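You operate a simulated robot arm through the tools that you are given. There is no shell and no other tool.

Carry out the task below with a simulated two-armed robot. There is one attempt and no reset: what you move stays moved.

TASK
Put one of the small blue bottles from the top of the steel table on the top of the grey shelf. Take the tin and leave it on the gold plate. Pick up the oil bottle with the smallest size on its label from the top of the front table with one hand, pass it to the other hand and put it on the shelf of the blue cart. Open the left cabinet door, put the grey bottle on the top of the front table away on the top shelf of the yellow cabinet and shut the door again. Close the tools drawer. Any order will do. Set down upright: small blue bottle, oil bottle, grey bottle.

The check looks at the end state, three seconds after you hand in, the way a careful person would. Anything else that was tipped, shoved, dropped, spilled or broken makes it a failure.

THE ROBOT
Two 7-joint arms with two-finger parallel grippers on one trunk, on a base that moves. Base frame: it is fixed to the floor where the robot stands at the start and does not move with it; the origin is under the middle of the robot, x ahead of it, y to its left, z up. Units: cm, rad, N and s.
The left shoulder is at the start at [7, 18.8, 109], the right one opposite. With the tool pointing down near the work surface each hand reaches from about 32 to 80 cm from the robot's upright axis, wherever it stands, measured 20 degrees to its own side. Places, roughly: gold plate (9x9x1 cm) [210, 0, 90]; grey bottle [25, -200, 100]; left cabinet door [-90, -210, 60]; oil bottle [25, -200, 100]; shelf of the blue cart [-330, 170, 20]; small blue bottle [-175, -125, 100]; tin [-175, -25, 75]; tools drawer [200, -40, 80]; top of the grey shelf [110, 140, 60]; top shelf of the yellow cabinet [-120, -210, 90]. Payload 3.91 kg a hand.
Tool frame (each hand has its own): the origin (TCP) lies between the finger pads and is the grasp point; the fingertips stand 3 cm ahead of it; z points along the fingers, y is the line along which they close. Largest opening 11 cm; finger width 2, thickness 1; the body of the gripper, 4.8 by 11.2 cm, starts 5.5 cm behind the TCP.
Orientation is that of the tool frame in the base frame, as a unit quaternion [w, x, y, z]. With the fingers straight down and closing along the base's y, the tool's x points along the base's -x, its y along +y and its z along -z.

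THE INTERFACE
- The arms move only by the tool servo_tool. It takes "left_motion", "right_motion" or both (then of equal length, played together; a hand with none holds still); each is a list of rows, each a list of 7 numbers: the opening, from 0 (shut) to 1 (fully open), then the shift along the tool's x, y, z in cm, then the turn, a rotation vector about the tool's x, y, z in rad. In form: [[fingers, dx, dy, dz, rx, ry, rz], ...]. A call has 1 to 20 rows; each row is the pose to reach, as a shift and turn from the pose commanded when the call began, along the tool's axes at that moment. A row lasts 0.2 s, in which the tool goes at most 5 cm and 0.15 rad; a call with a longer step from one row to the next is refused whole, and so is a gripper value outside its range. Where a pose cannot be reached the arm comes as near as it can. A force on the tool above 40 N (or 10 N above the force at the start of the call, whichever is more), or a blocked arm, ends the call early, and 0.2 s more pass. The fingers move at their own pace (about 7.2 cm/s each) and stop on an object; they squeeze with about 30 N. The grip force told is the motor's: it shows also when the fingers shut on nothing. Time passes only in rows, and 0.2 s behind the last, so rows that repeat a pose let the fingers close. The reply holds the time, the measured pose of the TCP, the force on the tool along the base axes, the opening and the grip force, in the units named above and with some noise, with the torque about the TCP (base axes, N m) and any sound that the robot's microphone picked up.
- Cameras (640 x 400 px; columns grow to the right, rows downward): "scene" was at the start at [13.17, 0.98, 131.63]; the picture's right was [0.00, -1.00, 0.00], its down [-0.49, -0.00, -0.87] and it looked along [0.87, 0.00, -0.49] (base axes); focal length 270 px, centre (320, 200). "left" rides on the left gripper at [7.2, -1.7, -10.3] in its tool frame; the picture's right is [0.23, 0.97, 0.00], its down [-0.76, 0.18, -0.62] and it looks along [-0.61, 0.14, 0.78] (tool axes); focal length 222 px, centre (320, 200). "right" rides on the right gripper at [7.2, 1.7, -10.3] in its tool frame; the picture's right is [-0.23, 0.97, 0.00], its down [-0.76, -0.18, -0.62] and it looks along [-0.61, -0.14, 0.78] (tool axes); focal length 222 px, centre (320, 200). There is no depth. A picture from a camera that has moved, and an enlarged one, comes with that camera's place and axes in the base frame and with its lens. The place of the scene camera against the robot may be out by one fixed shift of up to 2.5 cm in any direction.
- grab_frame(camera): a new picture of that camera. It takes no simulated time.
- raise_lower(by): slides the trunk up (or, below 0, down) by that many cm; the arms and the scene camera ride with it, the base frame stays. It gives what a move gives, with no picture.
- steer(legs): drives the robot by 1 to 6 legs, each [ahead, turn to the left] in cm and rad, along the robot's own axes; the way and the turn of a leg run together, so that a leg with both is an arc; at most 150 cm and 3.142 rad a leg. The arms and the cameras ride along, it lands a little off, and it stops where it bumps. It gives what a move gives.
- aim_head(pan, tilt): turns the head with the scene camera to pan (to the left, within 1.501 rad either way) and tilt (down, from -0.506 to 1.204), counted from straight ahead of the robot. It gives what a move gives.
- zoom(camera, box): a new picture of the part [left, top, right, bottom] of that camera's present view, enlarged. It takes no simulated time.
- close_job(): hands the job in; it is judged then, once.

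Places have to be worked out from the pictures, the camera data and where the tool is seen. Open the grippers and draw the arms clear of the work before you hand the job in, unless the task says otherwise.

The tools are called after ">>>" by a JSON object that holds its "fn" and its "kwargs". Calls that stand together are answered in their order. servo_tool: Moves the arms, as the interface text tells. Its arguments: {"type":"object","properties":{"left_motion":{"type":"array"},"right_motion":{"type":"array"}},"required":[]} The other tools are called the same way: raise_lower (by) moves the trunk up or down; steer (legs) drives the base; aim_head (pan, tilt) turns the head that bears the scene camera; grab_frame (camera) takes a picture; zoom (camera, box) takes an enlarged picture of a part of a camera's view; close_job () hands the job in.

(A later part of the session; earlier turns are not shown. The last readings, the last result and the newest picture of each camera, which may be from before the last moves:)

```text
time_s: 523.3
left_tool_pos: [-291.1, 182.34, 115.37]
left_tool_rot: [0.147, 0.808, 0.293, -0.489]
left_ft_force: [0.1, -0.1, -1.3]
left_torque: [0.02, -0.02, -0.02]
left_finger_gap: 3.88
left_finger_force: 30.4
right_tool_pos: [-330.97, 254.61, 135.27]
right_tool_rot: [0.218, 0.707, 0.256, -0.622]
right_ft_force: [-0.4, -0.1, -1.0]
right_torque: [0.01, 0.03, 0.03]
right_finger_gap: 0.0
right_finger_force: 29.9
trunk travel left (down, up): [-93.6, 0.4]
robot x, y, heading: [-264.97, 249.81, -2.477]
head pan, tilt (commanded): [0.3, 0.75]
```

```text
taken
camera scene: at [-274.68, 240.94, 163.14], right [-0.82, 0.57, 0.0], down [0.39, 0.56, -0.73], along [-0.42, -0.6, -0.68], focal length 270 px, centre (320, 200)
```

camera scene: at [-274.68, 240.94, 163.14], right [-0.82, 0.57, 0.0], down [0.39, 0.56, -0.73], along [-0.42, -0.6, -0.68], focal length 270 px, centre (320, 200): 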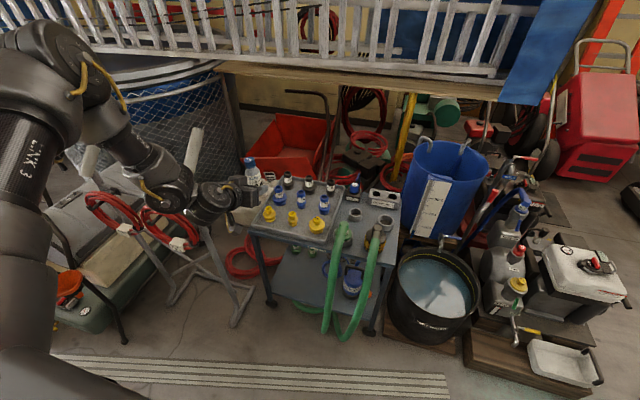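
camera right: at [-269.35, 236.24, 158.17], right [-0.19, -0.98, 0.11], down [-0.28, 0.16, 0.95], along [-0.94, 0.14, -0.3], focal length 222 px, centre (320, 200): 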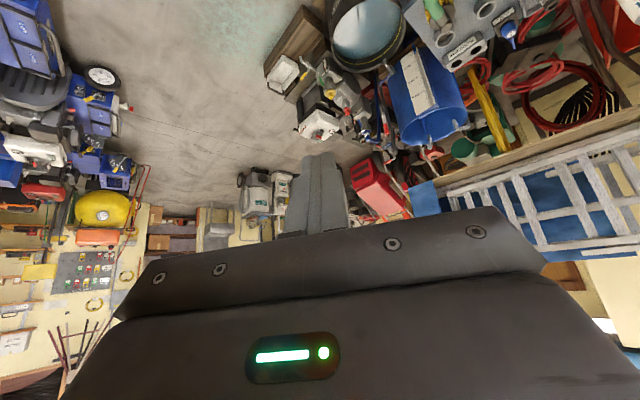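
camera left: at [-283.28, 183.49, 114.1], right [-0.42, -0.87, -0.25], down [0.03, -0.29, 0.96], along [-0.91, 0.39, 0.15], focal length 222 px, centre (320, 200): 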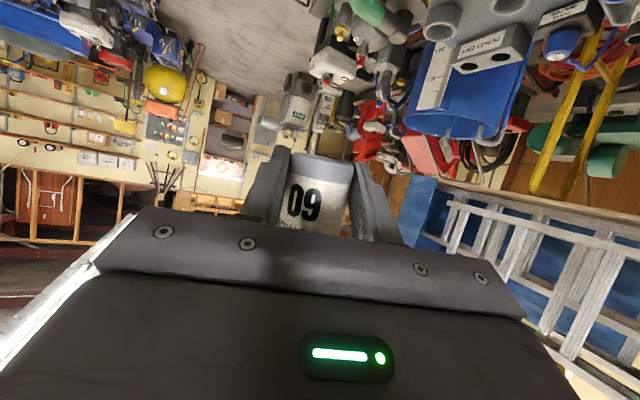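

The left hand is in front of the cart. To keep the right hand away from the bucket I reposition slightly left and turn a little right.

>>> {"fn": "steer", "kwargs": {"legs": [[0, 1.93], [20, 0], [0, -2.13]]}}

>>> {"fn": "grab_frame", "kwargs": {"camera": "scene"}}

>>> {"fn": "grab_frame", "kwargs": {"camera": "left"}}

```text
time_s: 534.6
left_tool_pos: [-287.68, 179.28, 115.35]
left_tool_rot: [0.094, 0.835, 0.206, -0.502]
left_ft_force: [0.3, -0.2, -1.4]
left_torque: [0.01, 0.02, 0.02]
left_finger_gap: 3.83
left_finger_force: 29.9
right_tool_pos: [-311.58, 258.16, 135.19]
right_tool_rot: [0.152, 0.73, 0.18, -0.641]
right_ft_force: [0.2, 0.1, -0.6]
right_torque: [0.02, -0.03, 0.03]
right_finger_gap: 0.0
right_finger_force: 30.2
trunk travel left (down, up): [-93.6, 0.4]
robot x, y, heading: [-248.34, 239.54, -2.686]
head pan, tilt (commanded): [0.3, 0.75]
```

```text
taken
camera scene: at [-259.61, 232.82, 163.13], right [-0.68, 0.73, 0.0], down [0.5, 0.47, -0.73], along [-0.53, -0.5, -0.68], focal length 270 px, centre (320, 200)
```

scene: 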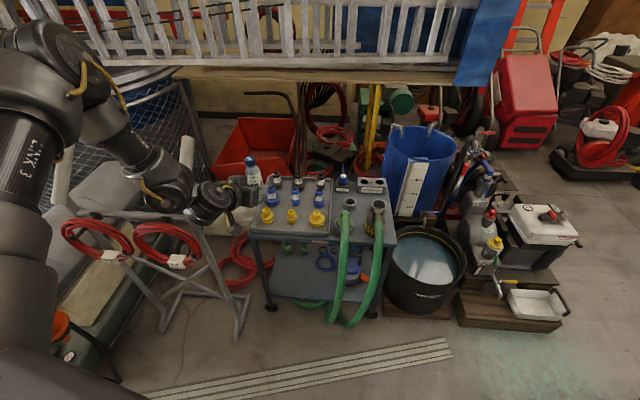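

```text
taken
camera left: at [-277.17, 186.4, 114.11], right [0.52, -0.82, -0.25], down [0.26, -0.12, 0.96], along [-0.81, -0.56, 0.15], focal length 222 px, centre (320, 200)
```

left: 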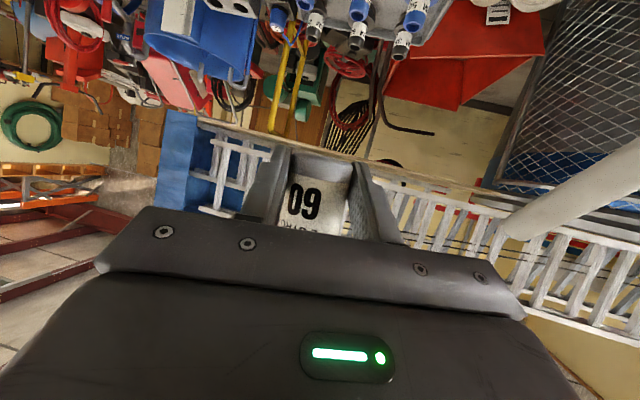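

Hand is 24 cm in front of the shelf; hoses and the stand's posts are clear on both sides. I lower the trunk in two steps.

>>> {"fn": "raise_lower", "kwargs": {"by": -60}}

>>> {"fn": "grab_frame", "kwargs": {"camera": "scene"}}

>>> {"fn": "grab_frame", "kwargs": {"camera": "left"}}

```text
refused: -60 is not a number from -40 to 40
```

```text
taken
camera scene: at [-259.61, 232.82, 163.13], right [-0.68, 0.73, 0.0], down [0.5, 0.47, -0.73], along [-0.53, -0.5, -0.68], focal length 270 px, centre (320, 200)
```

scene: 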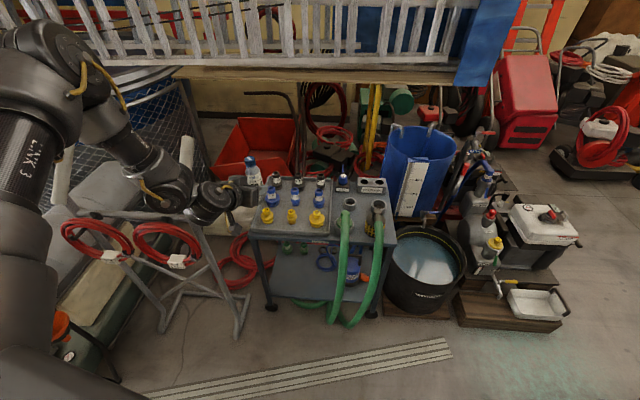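

```text
taken
camera left: at [-277.17, 186.4, 114.11], right [0.52, -0.82, -0.25], down [0.26, -0.12, 0.96], along [-0.81, -0.56, 0.15], focal length 222 px, centre (320, 200)
```

left: 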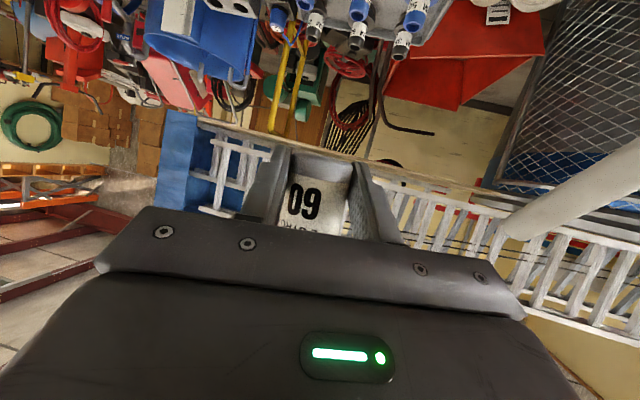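

Limit is 40 per call. I lower 40 and check clearance.

>>> {"fn": "raise_lower", "kwargs": {"by": -40}}

>>> {"fn": "grab_frame", "kwargs": {"camera": "scene"}}

>>> {"fn": "grab_frame", "kwargs": {"camera": "left"}}

```text
time_s: 538.5
left_tool_pos: [-287.76, 179.28, 75.36]
left_tool_rot: [0.094, 0.835, 0.205, -0.501]
left_ft_force: [0.4, -0.4, -0.8]
left_torque: [-0.02, -0.02, -0.01]
left_finger_gap: 3.89
left_finger_force: 30.2
right_tool_pos: [-311.5, 258.25, 95.24]
right_tool_rot: [0.152, 0.73, 0.179, -0.642]
right_ft_force: [-0.3, -0.4, 0.6]
right_torque: [-0.01, 0.02, 0.0]
right_finger_gap: 0.0
right_finger_force: 29.8
trunk travel left (down, up): [-53.6, 40.4]
robot x, y, heading: [-248.1, 239.64, -2.695]
head pan, tilt (commanded): [0.3, 0.75]
```

```text
taken
camera scene: at [-259.6, 232.86, 123.14], right [-0.68, 0.73, 0.0], down [0.5, 0.47, -0.73], along [-0.53, -0.5, -0.68], focal length 270 px, centre (320, 200)
```

scene: 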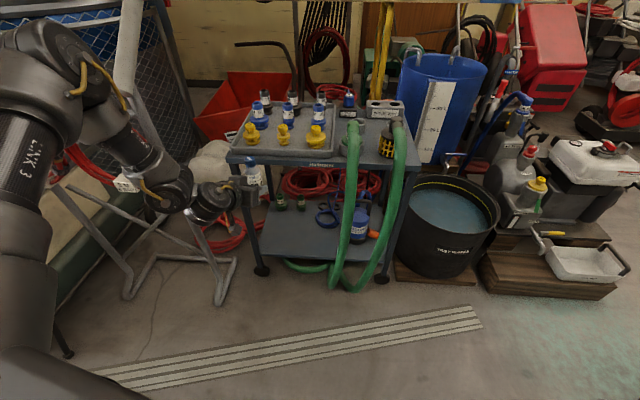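

```text
taken
camera left: at [-277.17, 186.43, 74.12], right [0.52, -0.82, -0.25], down [0.26, -0.12, 0.96], along [-0.81, -0.56, 0.15], focal length 222 px, centre (320, 200)
```

left: 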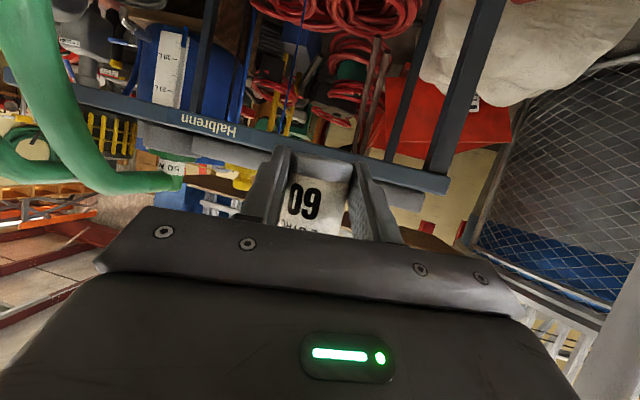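

The way under the cart's top is visible between the hoses and the cart's left leg. I lower another 40 cm.

>>> {"fn": "raise_lower", "kwargs": {"by": -40}}

>>> {"fn": "grab_frame", "kwargs": {"camera": "scene"}}

>>> {"fn": "grab_frame", "kwargs": {"camera": "left"}}

```text
time_s: 542.3
left_tool_pos: [-287.83, 179.37, 35.38]
left_tool_rot: [0.094, 0.835, 0.205, -0.501]
left_ft_force: [-0.1, 0.0, -1.1]
left_torque: [-0.01, -0.04, 0.01]
left_finger_gap: 3.89
left_finger_force: 29.9
right_tool_pos: [-311.69, 258.26, 55.19]
right_tool_rot: [0.153, 0.73, 0.181, -0.641]
right_ft_force: [-0.1, 0.3, 0.2]
right_torque: [-0.02, 0.02, -0.03]
right_finger_gap: 0.01
right_finger_force: 30.0
trunk travel left (down, up): [-13.5, 80.4]
robot x, y, heading: [-247.62, 240.07, -2.691]
head pan, tilt (commanded): [0.3, 0.75]
```

```text
taken
camera scene: at [-259.6, 232.86, 83.14], right [-0.68, 0.73, 0.0], down [0.5, 0.47, -0.73], along [-0.53, -0.5, -0.68], focal length 270 px, centre (320, 200)
```

scene: 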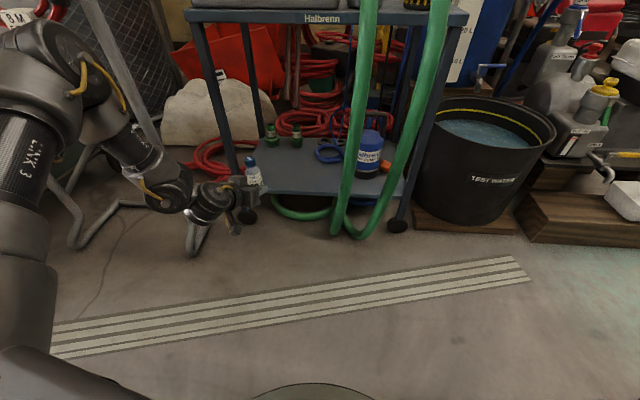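

```text
taken
camera left: at [-277.16, 186.43, 34.12], right [0.52, -0.82, -0.25], down [0.26, -0.12, 0.96], along [-0.81, -0.56, 0.15], focal length 222 px, centre (320, 200)
```

left: 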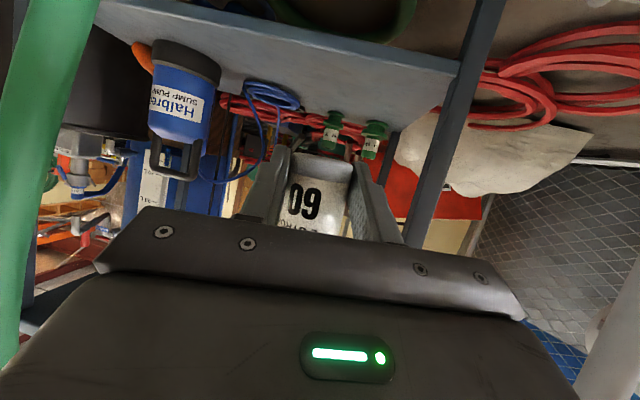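

The left camera shows the shelf and its free front area clearly. Before driving in I check the grey stand next to the left forearm.

>>> {"fn": "zoom", "kwargs": {"camera": "scene", "box": [40, 0, 300, 270]}}

>>> {"fn": "aim_head", "kwargs": {"pan": 0.8, "tilt": 0.6}}

>>> {"fn": "grab_frame", "kwargs": {"camera": "scene"}}

```text
1.48 times, centred on (170, 135) of scene
camera zoom: at [-259.6, 232.86, 83.14], right [-0.68, 0.73, 0.0], down [0.5, 0.47, -0.73], along [-0.53, -0.5, -0.68], focal length 400 px, centre (542, 296)
```

zoom: 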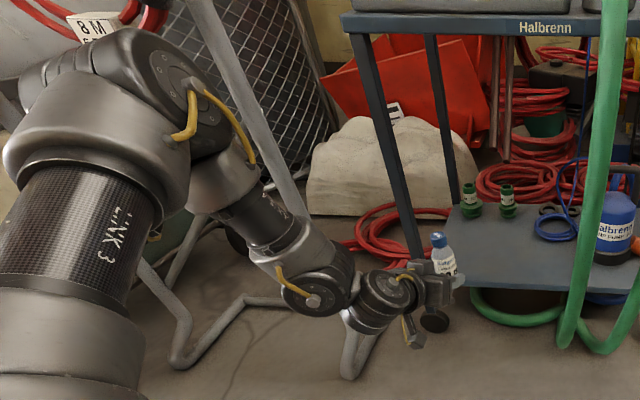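

```text
time_s: 543.2
left_tool_pos: [-287.73, 179.27, 35.29]
left_tool_rot: [0.093, 0.835, 0.205, -0.501]
left_ft_force: [-0.2, 0.4, -1.1]
left_torque: [0.01, -0.05, -0.01]
left_finger_gap: 3.89
left_finger_force: 29.9
right_tool_pos: [-311.62, 258.35, 55.29]
right_tool_rot: [0.152, 0.73, 0.18, -0.641]
right_ft_force: [0.6, 0.2, -0.7]
right_torque: [-0.01, 0.02, 0.02]
right_finger_gap: 0.0
right_finger_force: 30.5
trunk travel left (down, up): [-13.5, 80.4]
robot x, y, heading: [-247.96, 239.29, -2.692]
head pan, tilt (commanded): [0.799, 0.6]
```

```text
taken
camera scene: at [-256.34, 230.13, 84.42], right [-0.95, 0.32, 0.0], down [0.18, 0.54, -0.82], along [-0.26, -0.78, -0.57], focal length 270 px, centre (320, 200)
```

scene: 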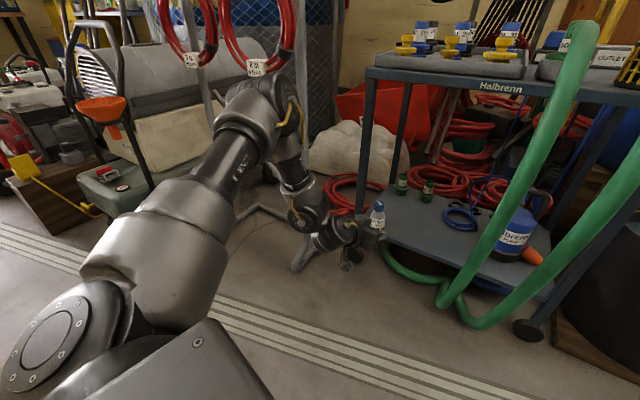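

The hose rack is close to the left elbow, so I shift the approach slightly right: turn 0.06 rad right and drive in 12 cm, then check.

>>> {"fn": "steer", "kwargs": {"legs": [[0, -0.06], [12, 0]]}}

>>> {"fn": "grab_frame", "kwargs": {"camera": "scene"}}

>>> {"fn": "grab_frame", "kwargs": {"camera": "left"}}

```text
time_s: 544.9
left_tool_pos: [-302.37, 177.21, 35.5]
left_tool_rot: [0.078, 0.841, 0.179, -0.504]
left_ft_force: [0.3, -0.1, -0.9]
left_torque: [0.01, 0.01, 0.01]
left_finger_gap: 3.85
left_finger_force: 29.9
right_tool_pos: [-321.52, 257.53, 55.22]
right_tool_rot: [0.133, 0.735, 0.158, -0.646]
right_ft_force: [0.4, 0.2, -0.1]
right_torque: [0.01, -0.03, -0.01]
right_finger_gap: 0.0
right_finger_force: 29.2
trunk travel left (down, up): [-13.5, 80.4]
robot x, y, heading: [-259.21, 235.61, -2.749]
head pan, tilt (commanded): [0.799, 0.6]
```

```text
taken
camera scene: at [-268.09, 226.0, 84.42], right [-0.93, 0.37, 0.0], down [0.21, 0.52, -0.82], along [-0.31, -0.77, -0.57], focal length 270 px, centre (320, 200)
```

scene: 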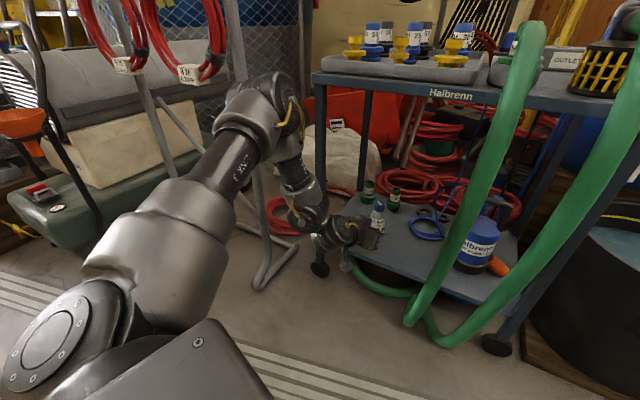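

```text
taken
camera left: at [-291.47, 183.7, 34.11], right [0.47, -0.85, -0.25], down [0.25, -0.14, 0.96], along [-0.85, -0.51, 0.15], focal length 222 px, centre (320, 200)
```

left: 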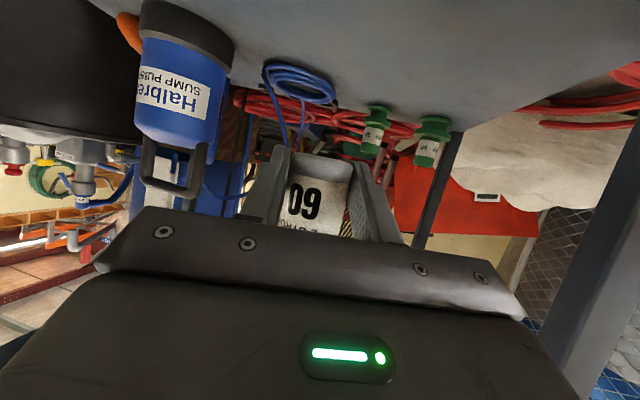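

Clear so far: shelf surface in view, pump and fittings well away from the spot. I drive in another 10 cm.

>>> {"fn": "steer", "kwargs": {"legs": [[10, 0]]}}

>>> {"fn": "grab_frame", "kwargs": {"camera": "scene"}}

>>> {"fn": "grab_frame", "kwargs": {"camera": "left"}}

```text
time_s: 546.0
left_tool_pos: [-311.54, 173.51, 35.4]
left_tool_rot: [0.08, 0.84, 0.181, -0.505]
left_ft_force: [0.9, -0.5, -1.2]
left_torque: [-0.01, 0.0, 0.01]
left_finger_gap: 3.84
left_finger_force: 30.1
right_tool_pos: [-330.64, 253.58, 55.26]
right_tool_rot: [0.133, 0.735, 0.159, -0.645]
right_ft_force: [0.4, 0.7, -0.2]
right_torque: [0.03, 0.01, 0.03]
right_finger_gap: 0.0
right_finger_force: 30.3
trunk travel left (down, up): [-13.5, 80.4]
robot x, y, heading: [-268.39, 231.38, -2.748]
head pan, tilt (commanded): [0.799, 0.6]
```

```text
taken
camera scene: at [-277.2, 222.23, 84.42], right [-0.93, 0.37, 0.0], down [0.21, 0.53, -0.82], along [-0.31, -0.77, -0.57], focal length 270 px, centre (320, 200)
```

scene: 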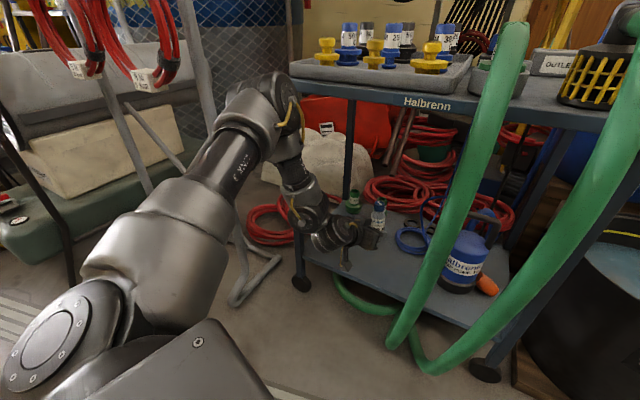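

```text
taken
camera left: at [-300.49, 179.88, 34.11], right [0.47, -0.85, -0.25], down [0.25, -0.14, 0.96], along [-0.85, -0.51, 0.15], focal length 222 px, centre (320, 200)
```

left: 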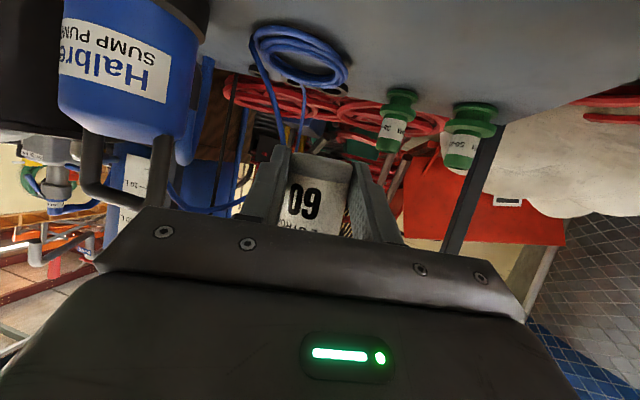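

The hand is over the free part of the shelf. I lower 10 cm, then finely to contact.

>>> {"fn": "raise_lower", "kwargs": {"by": -10}}

>>> {"fn": "grab_frame", "kwargs": {"camera": "left"}}

>>> {"fn": "zoom", "kwargs": {"camera": "scene", "box": [270, 150, 500, 330]}}

```text
time_s: 547.4
left_tool_pos: [-311.4, 173.54, 25.37]
left_tool_rot: [0.079, 0.841, 0.181, -0.504]
left_ft_force: [0.3, -0.3, -0.5]
left_torque: [0.02, -0.04, 0.0]
left_finger_gap: 3.89
left_finger_force: 30.0
right_tool_pos: [-330.56, 253.63, 45.29]
right_tool_rot: [0.133, 0.735, 0.158, -0.646]
right_ft_force: [0.8, -0.2, 0.3]
right_torque: [0.01, 0.03, 0.01]
right_finger_gap: 0.0
right_finger_force: 30.2
trunk travel left (down, up): [-3.5, 90.4]
robot x, y, heading: [-268.23, 231.58, -2.748]
head pan, tilt (commanded): [0.799, 0.6]
```

```text
taken
camera left: at [-300.49, 179.88, 24.12], right [0.47, -0.85, -0.25], down [0.25, -0.14, 0.96], along [-0.85, -0.51, 0.15], focal length 222 px, centre (320, 200)
```

left: 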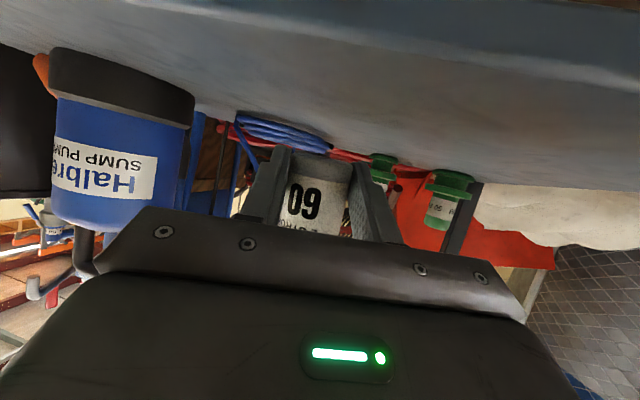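

```text
2.22 times, centred on (385, 240) of scene
camera zoom: at [-277.19, 222.23, 74.43], right [-0.93, 0.37, 0.0], down [0.21, 0.53, -0.82], along [-0.31, -0.77, -0.57], focal length 599 px, centre (176, 111)
```

zoom: 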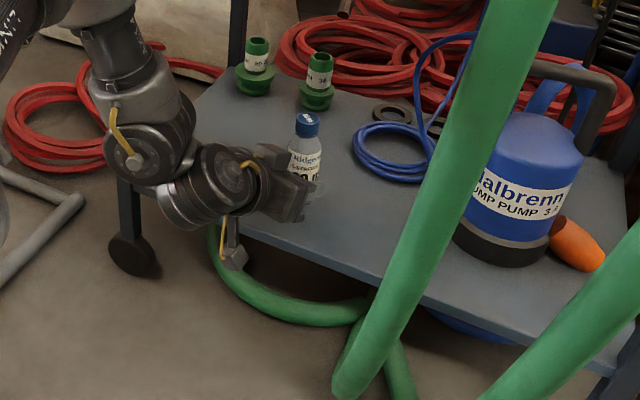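

The bottle hovers a few cm above the shelf with the camera block outside the front edge. Fine lowering now.

>>> {"fn": "raise_lower", "kwargs": {"by": -2}}

>>> {"fn": "raise_lower", "kwargs": {"by": -0.7}}

>>> {"fn": "raise_lower", "kwargs": {"by": -0.7}}

>>> {"fn": "grab_frame", "kwargs": {"camera": "left"}}

>>> {"fn": "zoom", "kwargs": {"camera": "scene", "box": [320, 180, 440, 280]}}

```text
time_s: 548.0
left_tool_pos: [-311.51, 173.4, 23.46]
left_tool_rot: [0.079, 0.84, 0.181, -0.505]
left_ft_force: [0.0, -0.5, -0.6]
left_torque: [0.0, -0.01, -0.01]
left_finger_gap: 3.88
left_finger_force: 29.3
right_tool_pos: [-330.64, 253.64, 43.33]
right_tool_rot: [0.133, 0.735, 0.158, -0.645]
right_ft_force: [-0.9, 0.1, 0.4]
right_torque: [0.01, 0.01, 0.0]
right_finger_gap: 0.0
right_finger_force: 29.9
trunk travel left (down, up): [-1.5, 92.4]
robot x, y, heading: [-268.94, 231.03, -2.748]
head pan, tilt (commanded): [0.799, 0.6]
```

```text
time_s: 548.6
left_tool_pos: [-311.5, 173.43, 22.64]
left_tool_rot: [0.078, 0.841, 0.18, -0.504]
left_ft_force: [-0.8, 0.6, -0.6]
left_torque: [-0.01, -0.04, 0.0]
left_finger_gap: 3.86
left_finger_force: 29.8
right_tool_pos: [-330.7, 253.63, 42.52]
right_tool_rot: [0.134, 0.734, 0.159, -0.646]
right_ft_force: [-0.9, -0.1, 0.2]
right_torque: [0.01, -0.02, 0.02]
right_finger_gap: 0.0
right_finger_force: 30.0
trunk travel left (down, up): [-0.8, 93.2]
robot x, y, heading: [-268.02, 231.37, -2.755]
head pan, tilt (commanded): [0.799, 0.6]
```

```text
time_s: 549.2
left_tool_pos: [-311.48, 173.41, 22.43]
left_tool_rot: [0.08, 0.839, 0.18, -0.508]
left_ft_force: [5.9, 2.2, 20.6]
left_torque: [-0.57, 0.11, 0.35]
left_finger_gap: 3.89
left_finger_force: 29.8
right_tool_pos: [-330.65, 253.6, 41.98]
right_tool_rot: [0.134, 0.734, 0.158, -0.647]
right_ft_force: [-0.1, -0.2, 0.0]
right_torque: [0.01, -0.01, -0.01]
right_finger_gap: 0.0
right_finger_force: 29.8
trunk travel left (down, up): [-0.1, 93.8]
robot x, y, heading: [-268.35, 231.49, -2.749]
head pan, tilt (commanded): [0.799, 0.6]
```

```text
taken
camera left: at [-300.58, 179.88, 21.05], right [0.47, -0.85, -0.25], down [0.26, -0.13, 0.96], along [-0.84, -0.51, 0.16], focal length 222 px, centre (320, 200)
```

left: 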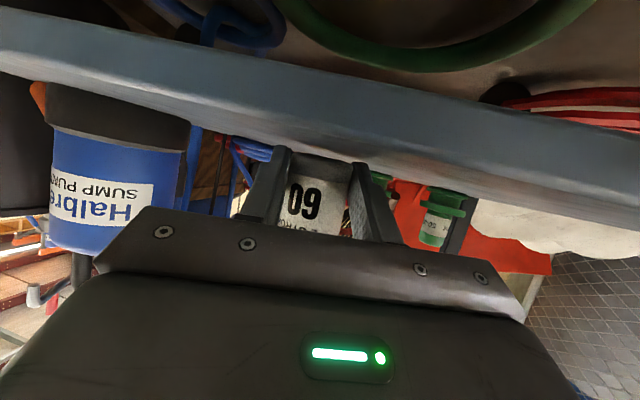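

```text
4.00 times, centred on (380, 230) of scene
camera zoom: at [-277.08, 222.37, 71.09], right [-0.93, 0.37, 0.0], down [0.21, 0.52, -0.83], along [-0.31, -0.77, -0.56], focal length 1079 px, centre (80, 80)
```

zoom: 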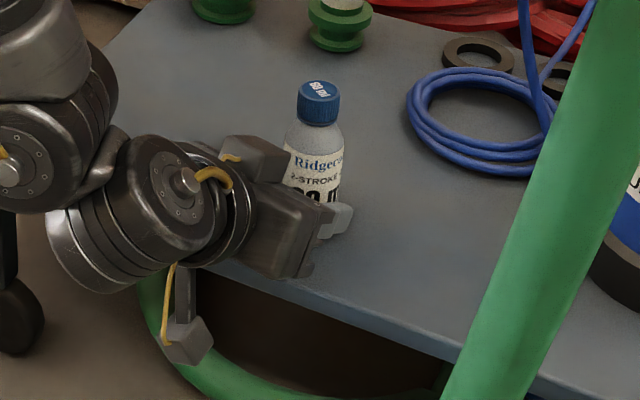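

The fingertips have touched the shelf (z≈20), with the bottle's base a few millimetres above it. I relieve slightly and open gently so it settles upright.

>>> {"fn": "raise_lower", "kwargs": {"by": 0.2}}

>>> {"fn": "servo_tool", "kwargs": {"left_motion": [[0.37, 0, 0, 0, 0, 0, 0], [0.4, 0, 0, 0, 0, 0, 0], [0.44, 0, 0, 0, 0, 0, 0], [0.5, 0, 0, 0, 0, 0, 0], [0.55, 0, 0, 0, 0, 0, 0]]}}

>>> {"fn": "zoom", "kwargs": {"camera": "scene", "box": [320, 180, 440, 280]}}

>>> {"fn": "grab_frame", "kwargs": {"camera": "left"}}

```text
time_s: 549.7
left_tool_pos: [-311.45, 173.53, 22.44]
left_tool_rot: [0.08, 0.84, 0.18, -0.506]
left_ft_force: [-2.9, -3.4, 17.2]
left_torque: [-0.58, 0.25, 0.04]
left_finger_gap: 3.9
left_finger_force: 29.6
right_tool_pos: [-330.57, 253.69, 42.04]
right_tool_rot: [0.135, 0.734, 0.159, -0.646]
right_ft_force: [0.5, 0.6, 0.4]
right_torque: [0.01, 0.01, 0.03]
right_finger_gap: 0.0
right_finger_force: 30.2
trunk travel left (down, up): [-0.3, 93.6]
robot x, y, heading: [-268.38, 231.44, -2.753]
head pan, tilt (commanded): [0.799, 0.6]
```

```text
time_s: 550.9
left_tool_pos: [-311.46, 173.52, 22.43]
left_tool_rot: [0.078, 0.84, 0.181, -0.506]
left_ft_force: [-8.3, 16.6, 19.8]
left_torque: [-0.26, 0.36, -0.45]
left_finger_gap: 5.07
left_finger_force: 0.0
right_tool_pos: [-330.7, 253.68, 42.1]
right_tool_rot: [0.135, 0.734, 0.158, -0.646]
right_ft_force: [-0.1, 0.5, -0.9]
right_torque: [0.02, 0.0, -0.03]
right_finger_gap: 0.01
right_finger_force: 29.5
trunk travel left (down, up): [-0.3, 93.6]
robot x, y, heading: [-268.69, 231.4, -2.752]
head pan, tilt (commanded): [0.799, 0.6]
```

```text
4.00 times, centred on (380, 230) of scene
camera zoom: at [-277.11, 222.4, 71.27], right [-0.93, 0.37, 0.0], down [0.21, 0.52, -0.83], along [-0.31, -0.77, -0.56], focal length 1079 px, centre (80, 80)
```

zoom: 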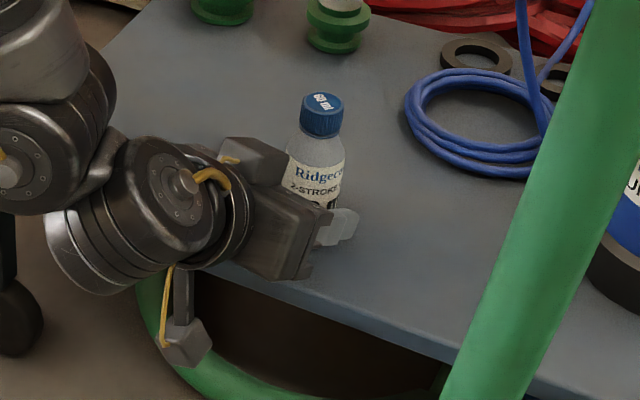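

```text
taken
camera left: at [-300.51, 179.98, 21.16], right [0.47, -0.85, -0.25], down [0.26, -0.14, 0.96], along [-0.84, -0.51, 0.15], focal length 222 px, centre (320, 200)
```

left: 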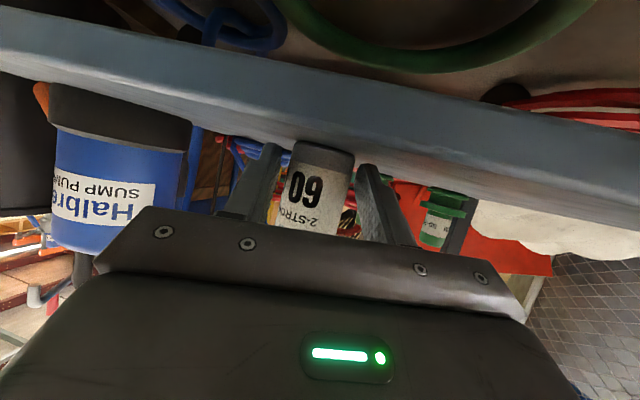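

The bottle has settled on the shelf and stands free between the fingers. I raise the hand 1 cm to clear the shelf, then open a bit more and back straight out.

>>> {"fn": "raise_lower", "kwargs": {"by": 1}}

>>> {"fn": "servo_tool", "kwargs": {"left_motion": [[0.55, 0, 0, 0, 0, 0, 0], [0.6, 0, 0, 0, 0, 0, 0], [0.6, 0, 0, 0, 0, 0, 0]]}}

>>> {"fn": "zoom", "kwargs": {"camera": "scene", "box": [320, 180, 440, 280]}}

>>> {"fn": "grab_frame", "kwargs": {"camera": "left"}}

```text
time_s: 551.5
left_tool_pos: [-311.25, 173.17, 22.97]
left_tool_rot: [0.081, 0.841, 0.185, -0.503]
left_ft_force: [0.0, 0.4, 0.5]
left_torque: [-0.03, -0.03, 0.0]
left_finger_gap: 6.03
left_finger_force: 0.0
right_tool_pos: [-330.64, 253.76, 43.09]
right_tool_rot: [0.133, 0.735, 0.158, -0.646]
right_ft_force: [0.4, -0.4, 0.5]
right_torque: [0.01, -0.01, -0.01]
right_finger_gap: 0.04
right_finger_force: 29.9
trunk travel left (down, up): [-1.3, 92.6]
robot x, y, heading: [-268.63, 231.78, -2.748]
head pan, tilt (commanded): [0.799, 0.6]
```

```text
time_s: 552.3
left_tool_pos: [-311.44, 173.42, 23.2]
left_tool_rot: [0.079, 0.841, 0.18, -0.504]
left_ft_force: [0.2, 0.6, -0.9]
left_torque: [-0.01, -0.03, 0.01]
left_finger_gap: 6.61
left_finger_force: 0.1
right_tool_pos: [-330.65, 253.59, 43.04]
right_tool_rot: [0.134, 0.735, 0.159, -0.646]
right_ft_force: [0.0, -0.6, -0.5]
right_torque: [-0.01, 0.0, 0.04]
right_finger_gap: 0.0
right_finger_force: 30.2
trunk travel left (down, up): [-1.3, 92.6]
robot x, y, heading: [-268.4, 231.39, -2.747]
head pan, tilt (commanded): [0.799, 0.6]
```

```text
4.00 times, centred on (380, 230) of scene
camera zoom: at [-277.2, 222.24, 72.22], right [-0.93, 0.37, 0.0], down [0.21, 0.52, -0.82], along [-0.31, -0.77, -0.57], focal length 1079 px, centre (80, 80)
```

zoom: 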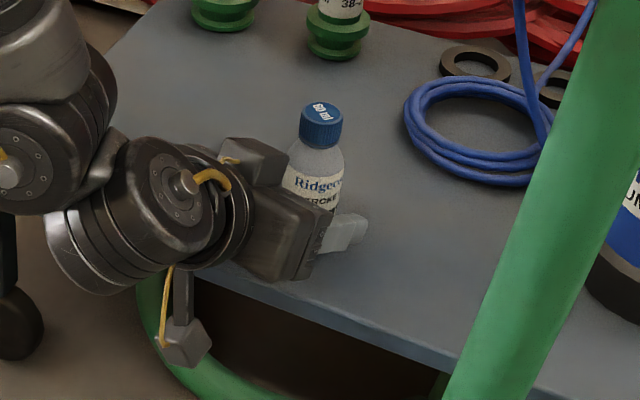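

```text
taken
camera left: at [-300.49, 179.89, 21.92], right [0.47, -0.85, -0.25], down [0.25, -0.14, 0.96], along [-0.85, -0.51, 0.15], focal length 222 px, centre (320, 200)
```

left: 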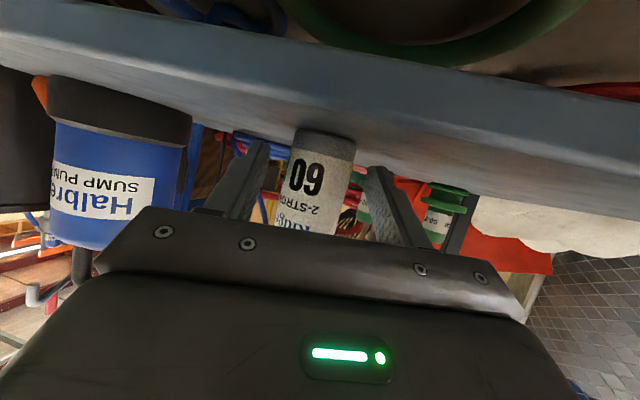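

The bottle stands free and upright. I back out straight.

>>> {"fn": "steer", "kwargs": {"legs": [[-14, 0]]}}

>>> {"fn": "steer", "kwargs": {"legs": [[-16, 0]]}}

>>> {"fn": "grab_frame", "kwargs": {"camera": "scene"}}

>>> {"fn": "grab_frame", "kwargs": {"camera": "left"}}

```text
time_s: 553.6
left_tool_pos: [-298.21, 178.85, 23.31]
left_tool_rot: [0.078, 0.841, 0.18, -0.504]
left_ft_force: [0.3, -0.1, -1.1]
left_torque: [0.0, 0.01, 0.01]
left_finger_gap: 6.63
left_finger_force: 0.1
right_tool_pos: [-317.58, 259.18, 43.05]
right_tool_rot: [0.135, 0.734, 0.16, -0.646]
right_ft_force: [-0.1, -0.3, -0.1]
right_torque: [0.01, -0.03, 0.04]
right_finger_gap: 0.0
right_finger_force: 29.6
trunk travel left (down, up): [-1.3, 92.6]
robot x, y, heading: [-254.95, 236.73, -2.749]
head pan, tilt (commanded): [0.799, 0.6]
```

```text
time_s: 555.0
left_tool_pos: [-283.77, 184.83, 23.23]
left_tool_rot: [0.079, 0.841, 0.181, -0.504]
left_ft_force: [1.0, 1.0, 0.2]
left_torque: [0.03, 0.01, 0.0]
left_finger_gap: 6.6
left_finger_force: 0.0
right_tool_pos: [-303.01, 264.96, 43.03]
right_tool_rot: [0.134, 0.735, 0.159, -0.645]
right_ft_force: [-0.1, 0.0, -0.1]
right_torque: [0.02, 0.0, 0.01]
right_finger_gap: 0.0
right_finger_force: 30.5
trunk travel left (down, up): [-1.3, 92.6]
robot x, y, heading: [-240.43, 243.19, -2.743]
head pan, tilt (commanded): [0.799, 0.6]
```

```text
taken
camera scene: at [-249.46, 233.71, 72.22], right [-0.93, 0.37, 0.0], down [0.21, 0.53, -0.82], along [-0.3, -0.77, -0.57], focal length 270 px, centre (320, 200)
```

scene: 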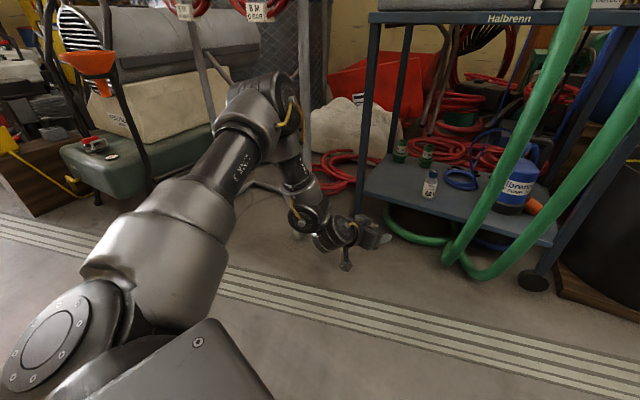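

```text
taken
camera left: at [-272.69, 191.32, 21.92], right [0.47, -0.85, -0.25], down [0.25, -0.14, 0.96], along [-0.84, -0.51, 0.15], focal length 222 px, centre (320, 200)
```

left: 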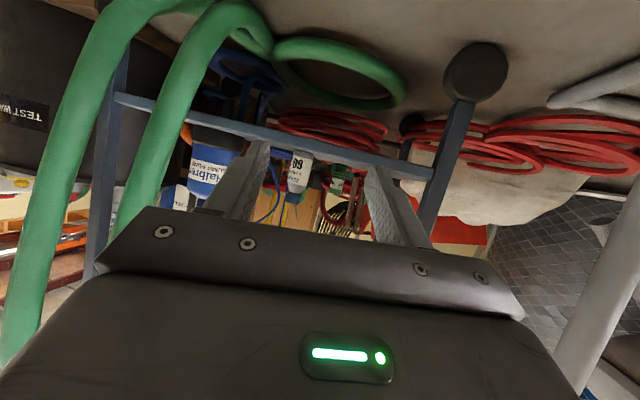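

The oil bottle stands on the blue cart's shelf. I back away further, open both grippers and raise the trunk a bit, staying clear of the hose rack.

>>> {"fn": "steer", "kwargs": {"legs": [[-25, 0]]}}

>>> {"fn": "servo_tool", "kwargs": {"left_motion": [[0.8, 0, 0, 0, 0, 0, 0], [1, 0, 0, 0, 0, 0, 0], [1, 0, 0, 0, 0, 0, 0]], "right_motion": [[0.4, 0, 0, 0, 0, 0, 0], [0.8, 0, 0, 0, 0, 0, 0], [1, 0, 0, 0, 0, 0, 0]]}}

>>> {"fn": "raise_lower", "kwargs": {"by": 40}}

>>> {"fn": "aim_head", "kwargs": {"pan": 0.5, "tilt": 0.6}}

>>> {"fn": "grab_frame", "kwargs": {"camera": "scene"}}

>>> {"fn": "zoom", "kwargs": {"camera": "scene", "box": [240, 100, 460, 300]}}

```text
time_s: 556.9
left_tool_pos: [-261.78, 193.88, 23.24]
left_tool_rot: [0.078, 0.841, 0.181, -0.504]
left_ft_force: [0.0, -0.5, -0.3]
left_torque: [0.01, 0.04, 0.03]
left_finger_gap: 6.6
left_finger_force: 0.0
right_tool_pos: [-281.15, 274.11, 42.99]
right_tool_rot: [0.134, 0.735, 0.159, -0.646]
right_ft_force: [-0.2, 0.2, 0.3]
right_torque: [-0.03, 0.03, -0.06]
right_finger_gap: 0.01
right_finger_force: 29.7
trunk travel left (down, up): [-1.3, 92.6]
robot x, y, heading: [-218.67, 252.1, -2.746]
head pan, tilt (commanded): [0.799, 0.6]
stopped in leg 1: the robot was blocked; the commanded pose is now the measured one
```

```text
time_s: 557.7
left_tool_pos: [-261.7, 193.73, 23.28]
left_tool_rot: [0.079, 0.84, 0.182, -0.504]
left_ft_force: [0.7, -1.0, 0.0]
left_torque: [0.01, -0.02, 0.03]
left_finger_gap: 11.0
left_finger_force: 0.2
right_tool_pos: [-281.09, 274.09, 42.96]
right_tool_rot: [0.135, 0.734, 0.16, -0.645]
right_ft_force: [0.2, -0.8, -0.1]
right_torque: [-0.01, -0.03, 0.05]
right_finger_gap: 10.72
right_finger_force: 0.0
trunk travel left (down, up): [-1.3, 92.6]
robot x, y, heading: [-218.78, 252.43, -2.745]
head pan, tilt (commanded): [0.799, 0.6]
```

```text
time_s: 561.5
left_tool_pos: [-261.87, 193.96, 63.15]
left_tool_rot: [0.078, 0.841, 0.181, -0.504]
left_ft_force: [0.1, -1.0, -1.0]
left_torque: [0.04, 0.01, 0.04]
left_finger_gap: 10.98
left_finger_force: 0.1
right_tool_pos: [-281.09, 274.07, 83.06]
right_tool_rot: [0.134, 0.735, 0.16, -0.645]
right_ft_force: [-0.5, -0.7, 0.3]
right_torque: [0.02, -0.01, 0.04]
right_finger_gap: 11.03
right_finger_force: 0.1
trunk travel left (down, up): [-41.4, 52.6]
robot x, y, heading: [-219.02, 252.07, -2.751]
head pan, tilt (commanded): [0.799, 0.6]
```

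```text
time_s: 562.3
left_tool_pos: [-261.69, 193.87, 63.12]
left_tool_rot: [0.079, 0.84, 0.182, -0.504]
left_ft_force: [-0.7, -0.4, -0.4]
left_torque: [0.0, -0.01, -0.01]
left_finger_gap: 11.01
left_finger_force: 0.1
right_tool_pos: [-281.12, 274.1, 83.16]
right_tool_rot: [0.134, 0.735, 0.159, -0.645]
right_ft_force: [-1.3, 0.4, -1.7]
right_torque: [-0.04, -0.01, -0.01]
right_finger_gap: 11.03
right_finger_force: 0.0
trunk travel left (down, up): [-41.4, 52.6]
robot x, y, heading: [-218.8, 251.87, -2.743]
head pan, tilt (commanded): [0.499, 0.6]
```

```text
taken
camera scene: at [-229.89, 244.12, 112.22], right [-0.78, 0.63, 0.0], down [0.35, 0.44, -0.82], along [-0.52, -0.64, -0.57], focal length 270 px, centre (320, 200)
```

scene: 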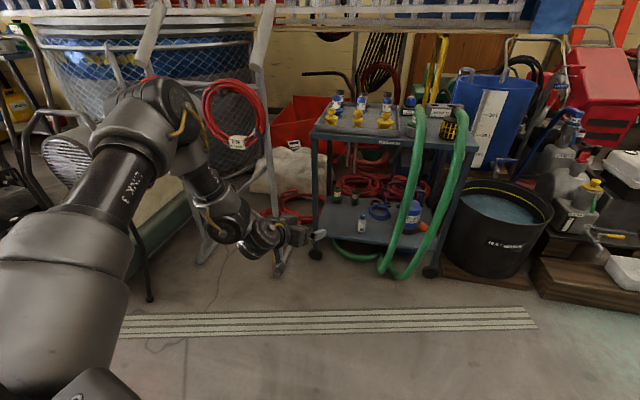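

```text
2.00 times, centred on (350, 200) of scene
camera zoom: at [-229.89, 244.12, 112.22], right [-0.78, 0.63, 0.0], down [0.35, 0.44, -0.82], along [-0.52, -0.64, -0.57], focal length 539 px, centre (260, 200)
```

zoom: 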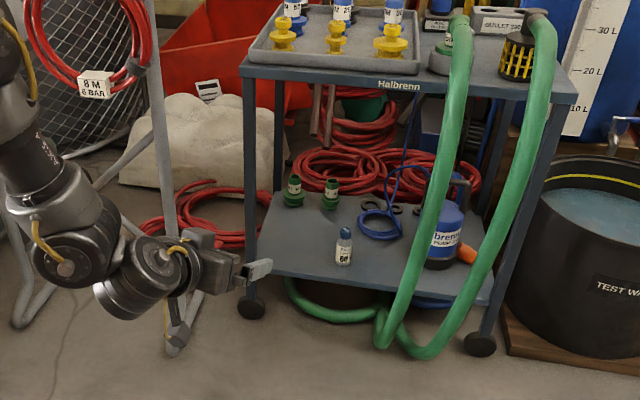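

The bottle stands upright on the cart shelf. The last reverse was blocked by something behind me, so I move forward a little and look back to check nothing was disturbed.

>>> {"fn": "steer", "kwargs": {"legs": [[10, 0], [0, -1.5]]}}

>>> {"fn": "aim_head", "kwargs": {"pan": -1.2, "tilt": 0.7}}

>>> {"fn": "grab_frame", "kwargs": {"camera": "scene"}}

```text
time_s: 567.1
left_tool_pos: [-288.9, 287.29, 63.15]
left_tool_rot: [-0.286, 0.738, -0.441, -0.422]
left_ft_force: [-0.2, -0.4, -0.1]
left_torque: [0.0, -0.02, -0.01]
left_finger_gap: 10.99
left_finger_force: 0.0
right_tool_pos: [-209.98, 311.81, 83.2]
right_tool_rot: [-0.343, 0.645, -0.386, -0.563]
right_ft_force: [0.2, -0.2, 1.2]
right_torque: [-0.01, 0.0, 0.0]
right_finger_gap: 11.0
right_finger_force: 0.0
trunk travel left (down, up): [-41.4, 52.6]
robot x, y, heading: [-227.75, 248.22, 2.036]
head pan, tilt (commanded): [0.499, 0.6]
```

```text
time_s: 568.8
left_tool_pos: [-288.85, 287.11, 63.26]
left_tool_rot: [-0.287, 0.738, -0.442, -0.422]
left_ft_force: [0.3, 0.9, -0.8]
left_torque: [0.02, 0.01, 0.02]
left_finger_gap: 11.0
left_finger_force: 0.1
right_tool_pos: [-210.06, 311.76, 83.04]
right_tool_rot: [-0.343, 0.645, -0.386, -0.563]
right_ft_force: [-0.6, -0.8, -0.6]
right_torque: [-0.02, -0.03, 0.01]
right_finger_gap: 10.97
right_finger_force: 0.0
trunk travel left (down, up): [-41.4, 52.6]
robot x, y, heading: [-227.88, 248.38, 2.034]
head pan, tilt (commanded): [-1.201, 0.7]
```

```text
taken
camera scene: at [-225.41, 259.9, 111.36], right [0.74, -0.67, 0.0], down [-0.43, -0.48, -0.76], along [0.52, 0.56, -0.64], focal length 270 px, centre (320, 200)
```

scene: 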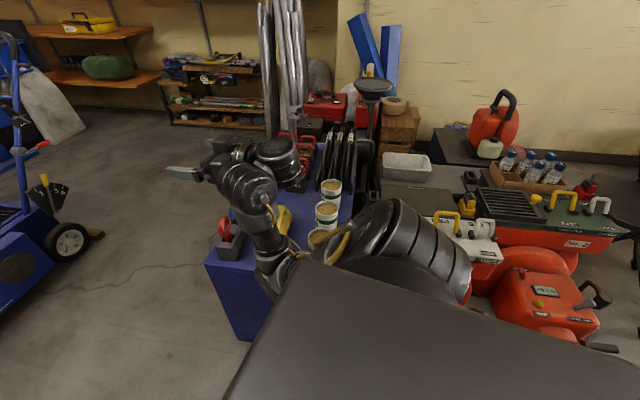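

To inspect what is behind, I raise the trunk, move away along the corridor and turn around to look back.

>>> {"fn": "raise_lower", "kwargs": {"by": 40}}

>>> {"fn": "steer", "kwargs": {"legs": [[0, 0.45], [35, 0]]}}

>>> {"fn": "steer", "kwargs": {"legs": [[0, 3.0]]}}

>>> {"fn": "aim_head", "kwargs": {"pan": 0.1, "tilt": 0.6}}

>>> {"fn": "grab_frame", "kwargs": {"camera": "scene"}}

```text
time_s: 572.7
left_tool_pos: [-288.79, 287.13, 103.19]
left_tool_rot: [-0.287, 0.738, -0.442, -0.422]
left_ft_force: [0.7, 0.5, 0.5]
left_torque: [0.01, -0.01, -0.02]
left_finger_gap: 11.01
left_finger_force: 0.2
right_tool_pos: [-209.92, 311.76, 123.14]
right_tool_rot: [-0.343, 0.645, -0.386, -0.563]
right_ft_force: [0.0, -0.4, 0.7]
right_torque: [0.01, 0.03, 0.0]
right_finger_gap: 11.04
right_finger_force: 0.2
trunk travel left (down, up): [-81.4, 12.6]
robot x, y, heading: [-227.97, 248.22, 2.032]
head pan, tilt (commanded): [-1.201, 0.7]
```

```text
time_s: 576.3
left_tool_pos: [-327.91, 278.28, 103.23]
left_tool_rot: [-0.184, 0.818, -0.264, -0.476]
left_ft_force: [-0.5, -0.1, -0.4]
left_torque: [0.0, 0.0, 0.01]
left_finger_gap: 10.97
left_finger_force: 0.0
right_tool_pos: [-267.83, 334.82, 123.19]
right_tool_rot: [-0.208, 0.715, -0.23, -0.627]
right_ft_force: [0.7, 0.9, 0.1]
right_torque: [-0.05, 0.03, 0.01]
right_finger_gap: 10.99
right_finger_force: 0.1
trunk travel left (down, up): [-81.4, 12.6]
robot x, y, heading: [-256.4, 269.96, 2.484]
head pan, tilt (commanded): [-1.201, 0.7]
```

```text
time_s: 583.6
left_tool_pos: [-187.15, 247.9, 103.12]
left_tool_rot: [0.456, 0.34, 0.79, -0.229]
left_ft_force: [0.1, 0.1, 0.1]
left_torque: [0.02, 0.02, 0.02]
left_finger_gap: 10.99
left_finger_force: 0.1
right_tool_pos: [-256.8, 203.69, 123.13]
right_tool_rot: [0.603, 0.298, 0.691, -0.266]
right_ft_force: [-0.2, -0.5, -0.1]
right_torque: [-0.01, 0.01, -0.01]
right_finger_gap: 11.01
right_finger_force: 0.1
trunk travel left (down, up): [-81.4, 12.6]
robot x, y, heading: [-256.23, 269.86, -0.845]
head pan, tilt (commanded): [-1.201, 0.7]
```

```text
time_s: 585.1
left_tool_pos: [-187.33, 247.95, 103.15]
left_tool_rot: [0.457, 0.34, 0.79, -0.228]
left_ft_force: [-0.5, -0.4, -0.4]
left_torque: [0.01, 0.01, 0.02]
left_finger_gap: 10.99
left_finger_force: 0.1
right_tool_pos: [-256.83, 203.71, 123.01]
right_tool_rot: [0.604, 0.297, 0.69, -0.266]
right_ft_force: [1.0, 0.2, 0.4]
right_torque: [0.02, 0.0, 0.0]
right_finger_gap: 11.01
right_finger_force: 0.1
trunk travel left (down, up): [-81.4, 12.6]
robot x, y, heading: [-256.09, 269.32, -0.847]
head pan, tilt (commanded): [0.099, 0.6]
```

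```text
taken
camera scene: at [-247.24, 261.03, 152.22], right [-0.68, -0.73, 0.0], down [-0.41, 0.38, -0.82], along [0.6, -0.56, -0.57], focal length 270 px, centre (320, 200)
```

scene: 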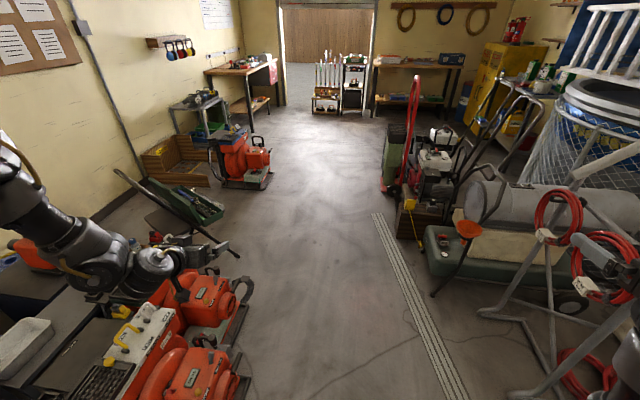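

Everything looks upright. I zoom on the orange machines and battery trolley nearest to where I was blocked.

>>> {"fn": "aim_head", "kwargs": {"pan": 0.75, "tilt": 0.75}}

>>> {"fn": "grab_frame", "kwargs": {"camera": "scene"}}

>>> {"fn": "grab_frame", "kwargs": {"camera": "left"}}

```text
time_s: 586.1
left_tool_pos: [-187.2, 247.87, 103.18]
left_tool_rot: [0.455, 0.341, 0.79, -0.229]
left_ft_force: [0.2, 0.4, 0.5]
left_torque: [-0.03, 0.0, -0.02]
left_finger_gap: 11.02
left_finger_force: 0.0
right_tool_pos: [-256.98, 203.81, 123.09]
right_tool_rot: [0.604, 0.297, 0.69, -0.266]
right_ft_force: [-0.1, -0.3, -0.3]
right_torque: [0.0, -0.01, 0.0]
right_finger_gap: 11.0
right_finger_force: 0.1
trunk travel left (down, up): [-81.4, 12.6]
robot x, y, heading: [-255.98, 270.11, -0.846]
head pan, tilt (commanded): [0.75, 0.75]
```

```text
taken
camera scene: at [-245.47, 266.23, 150.94], right [-0.1, -1.0, 0.0], down [-0.68, 0.07, -0.73], along [0.73, -0.07, -0.68], focal length 270 px, centre (320, 200)
```

scene: 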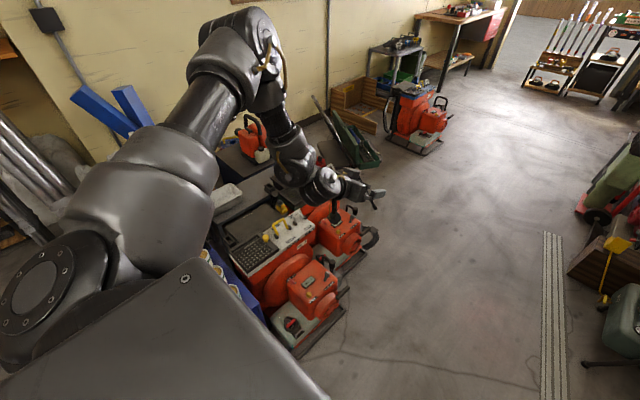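

```text
taken
camera left: at [-196.81, 256.23, 101.95], right [0.65, 0.72, -0.25], down [0.05, 0.29, 0.96], along [0.76, -0.63, 0.15], focal length 222 px, centre (320, 200)
```

left: 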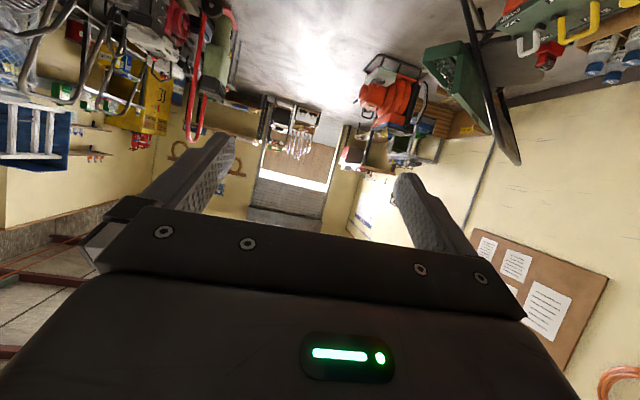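

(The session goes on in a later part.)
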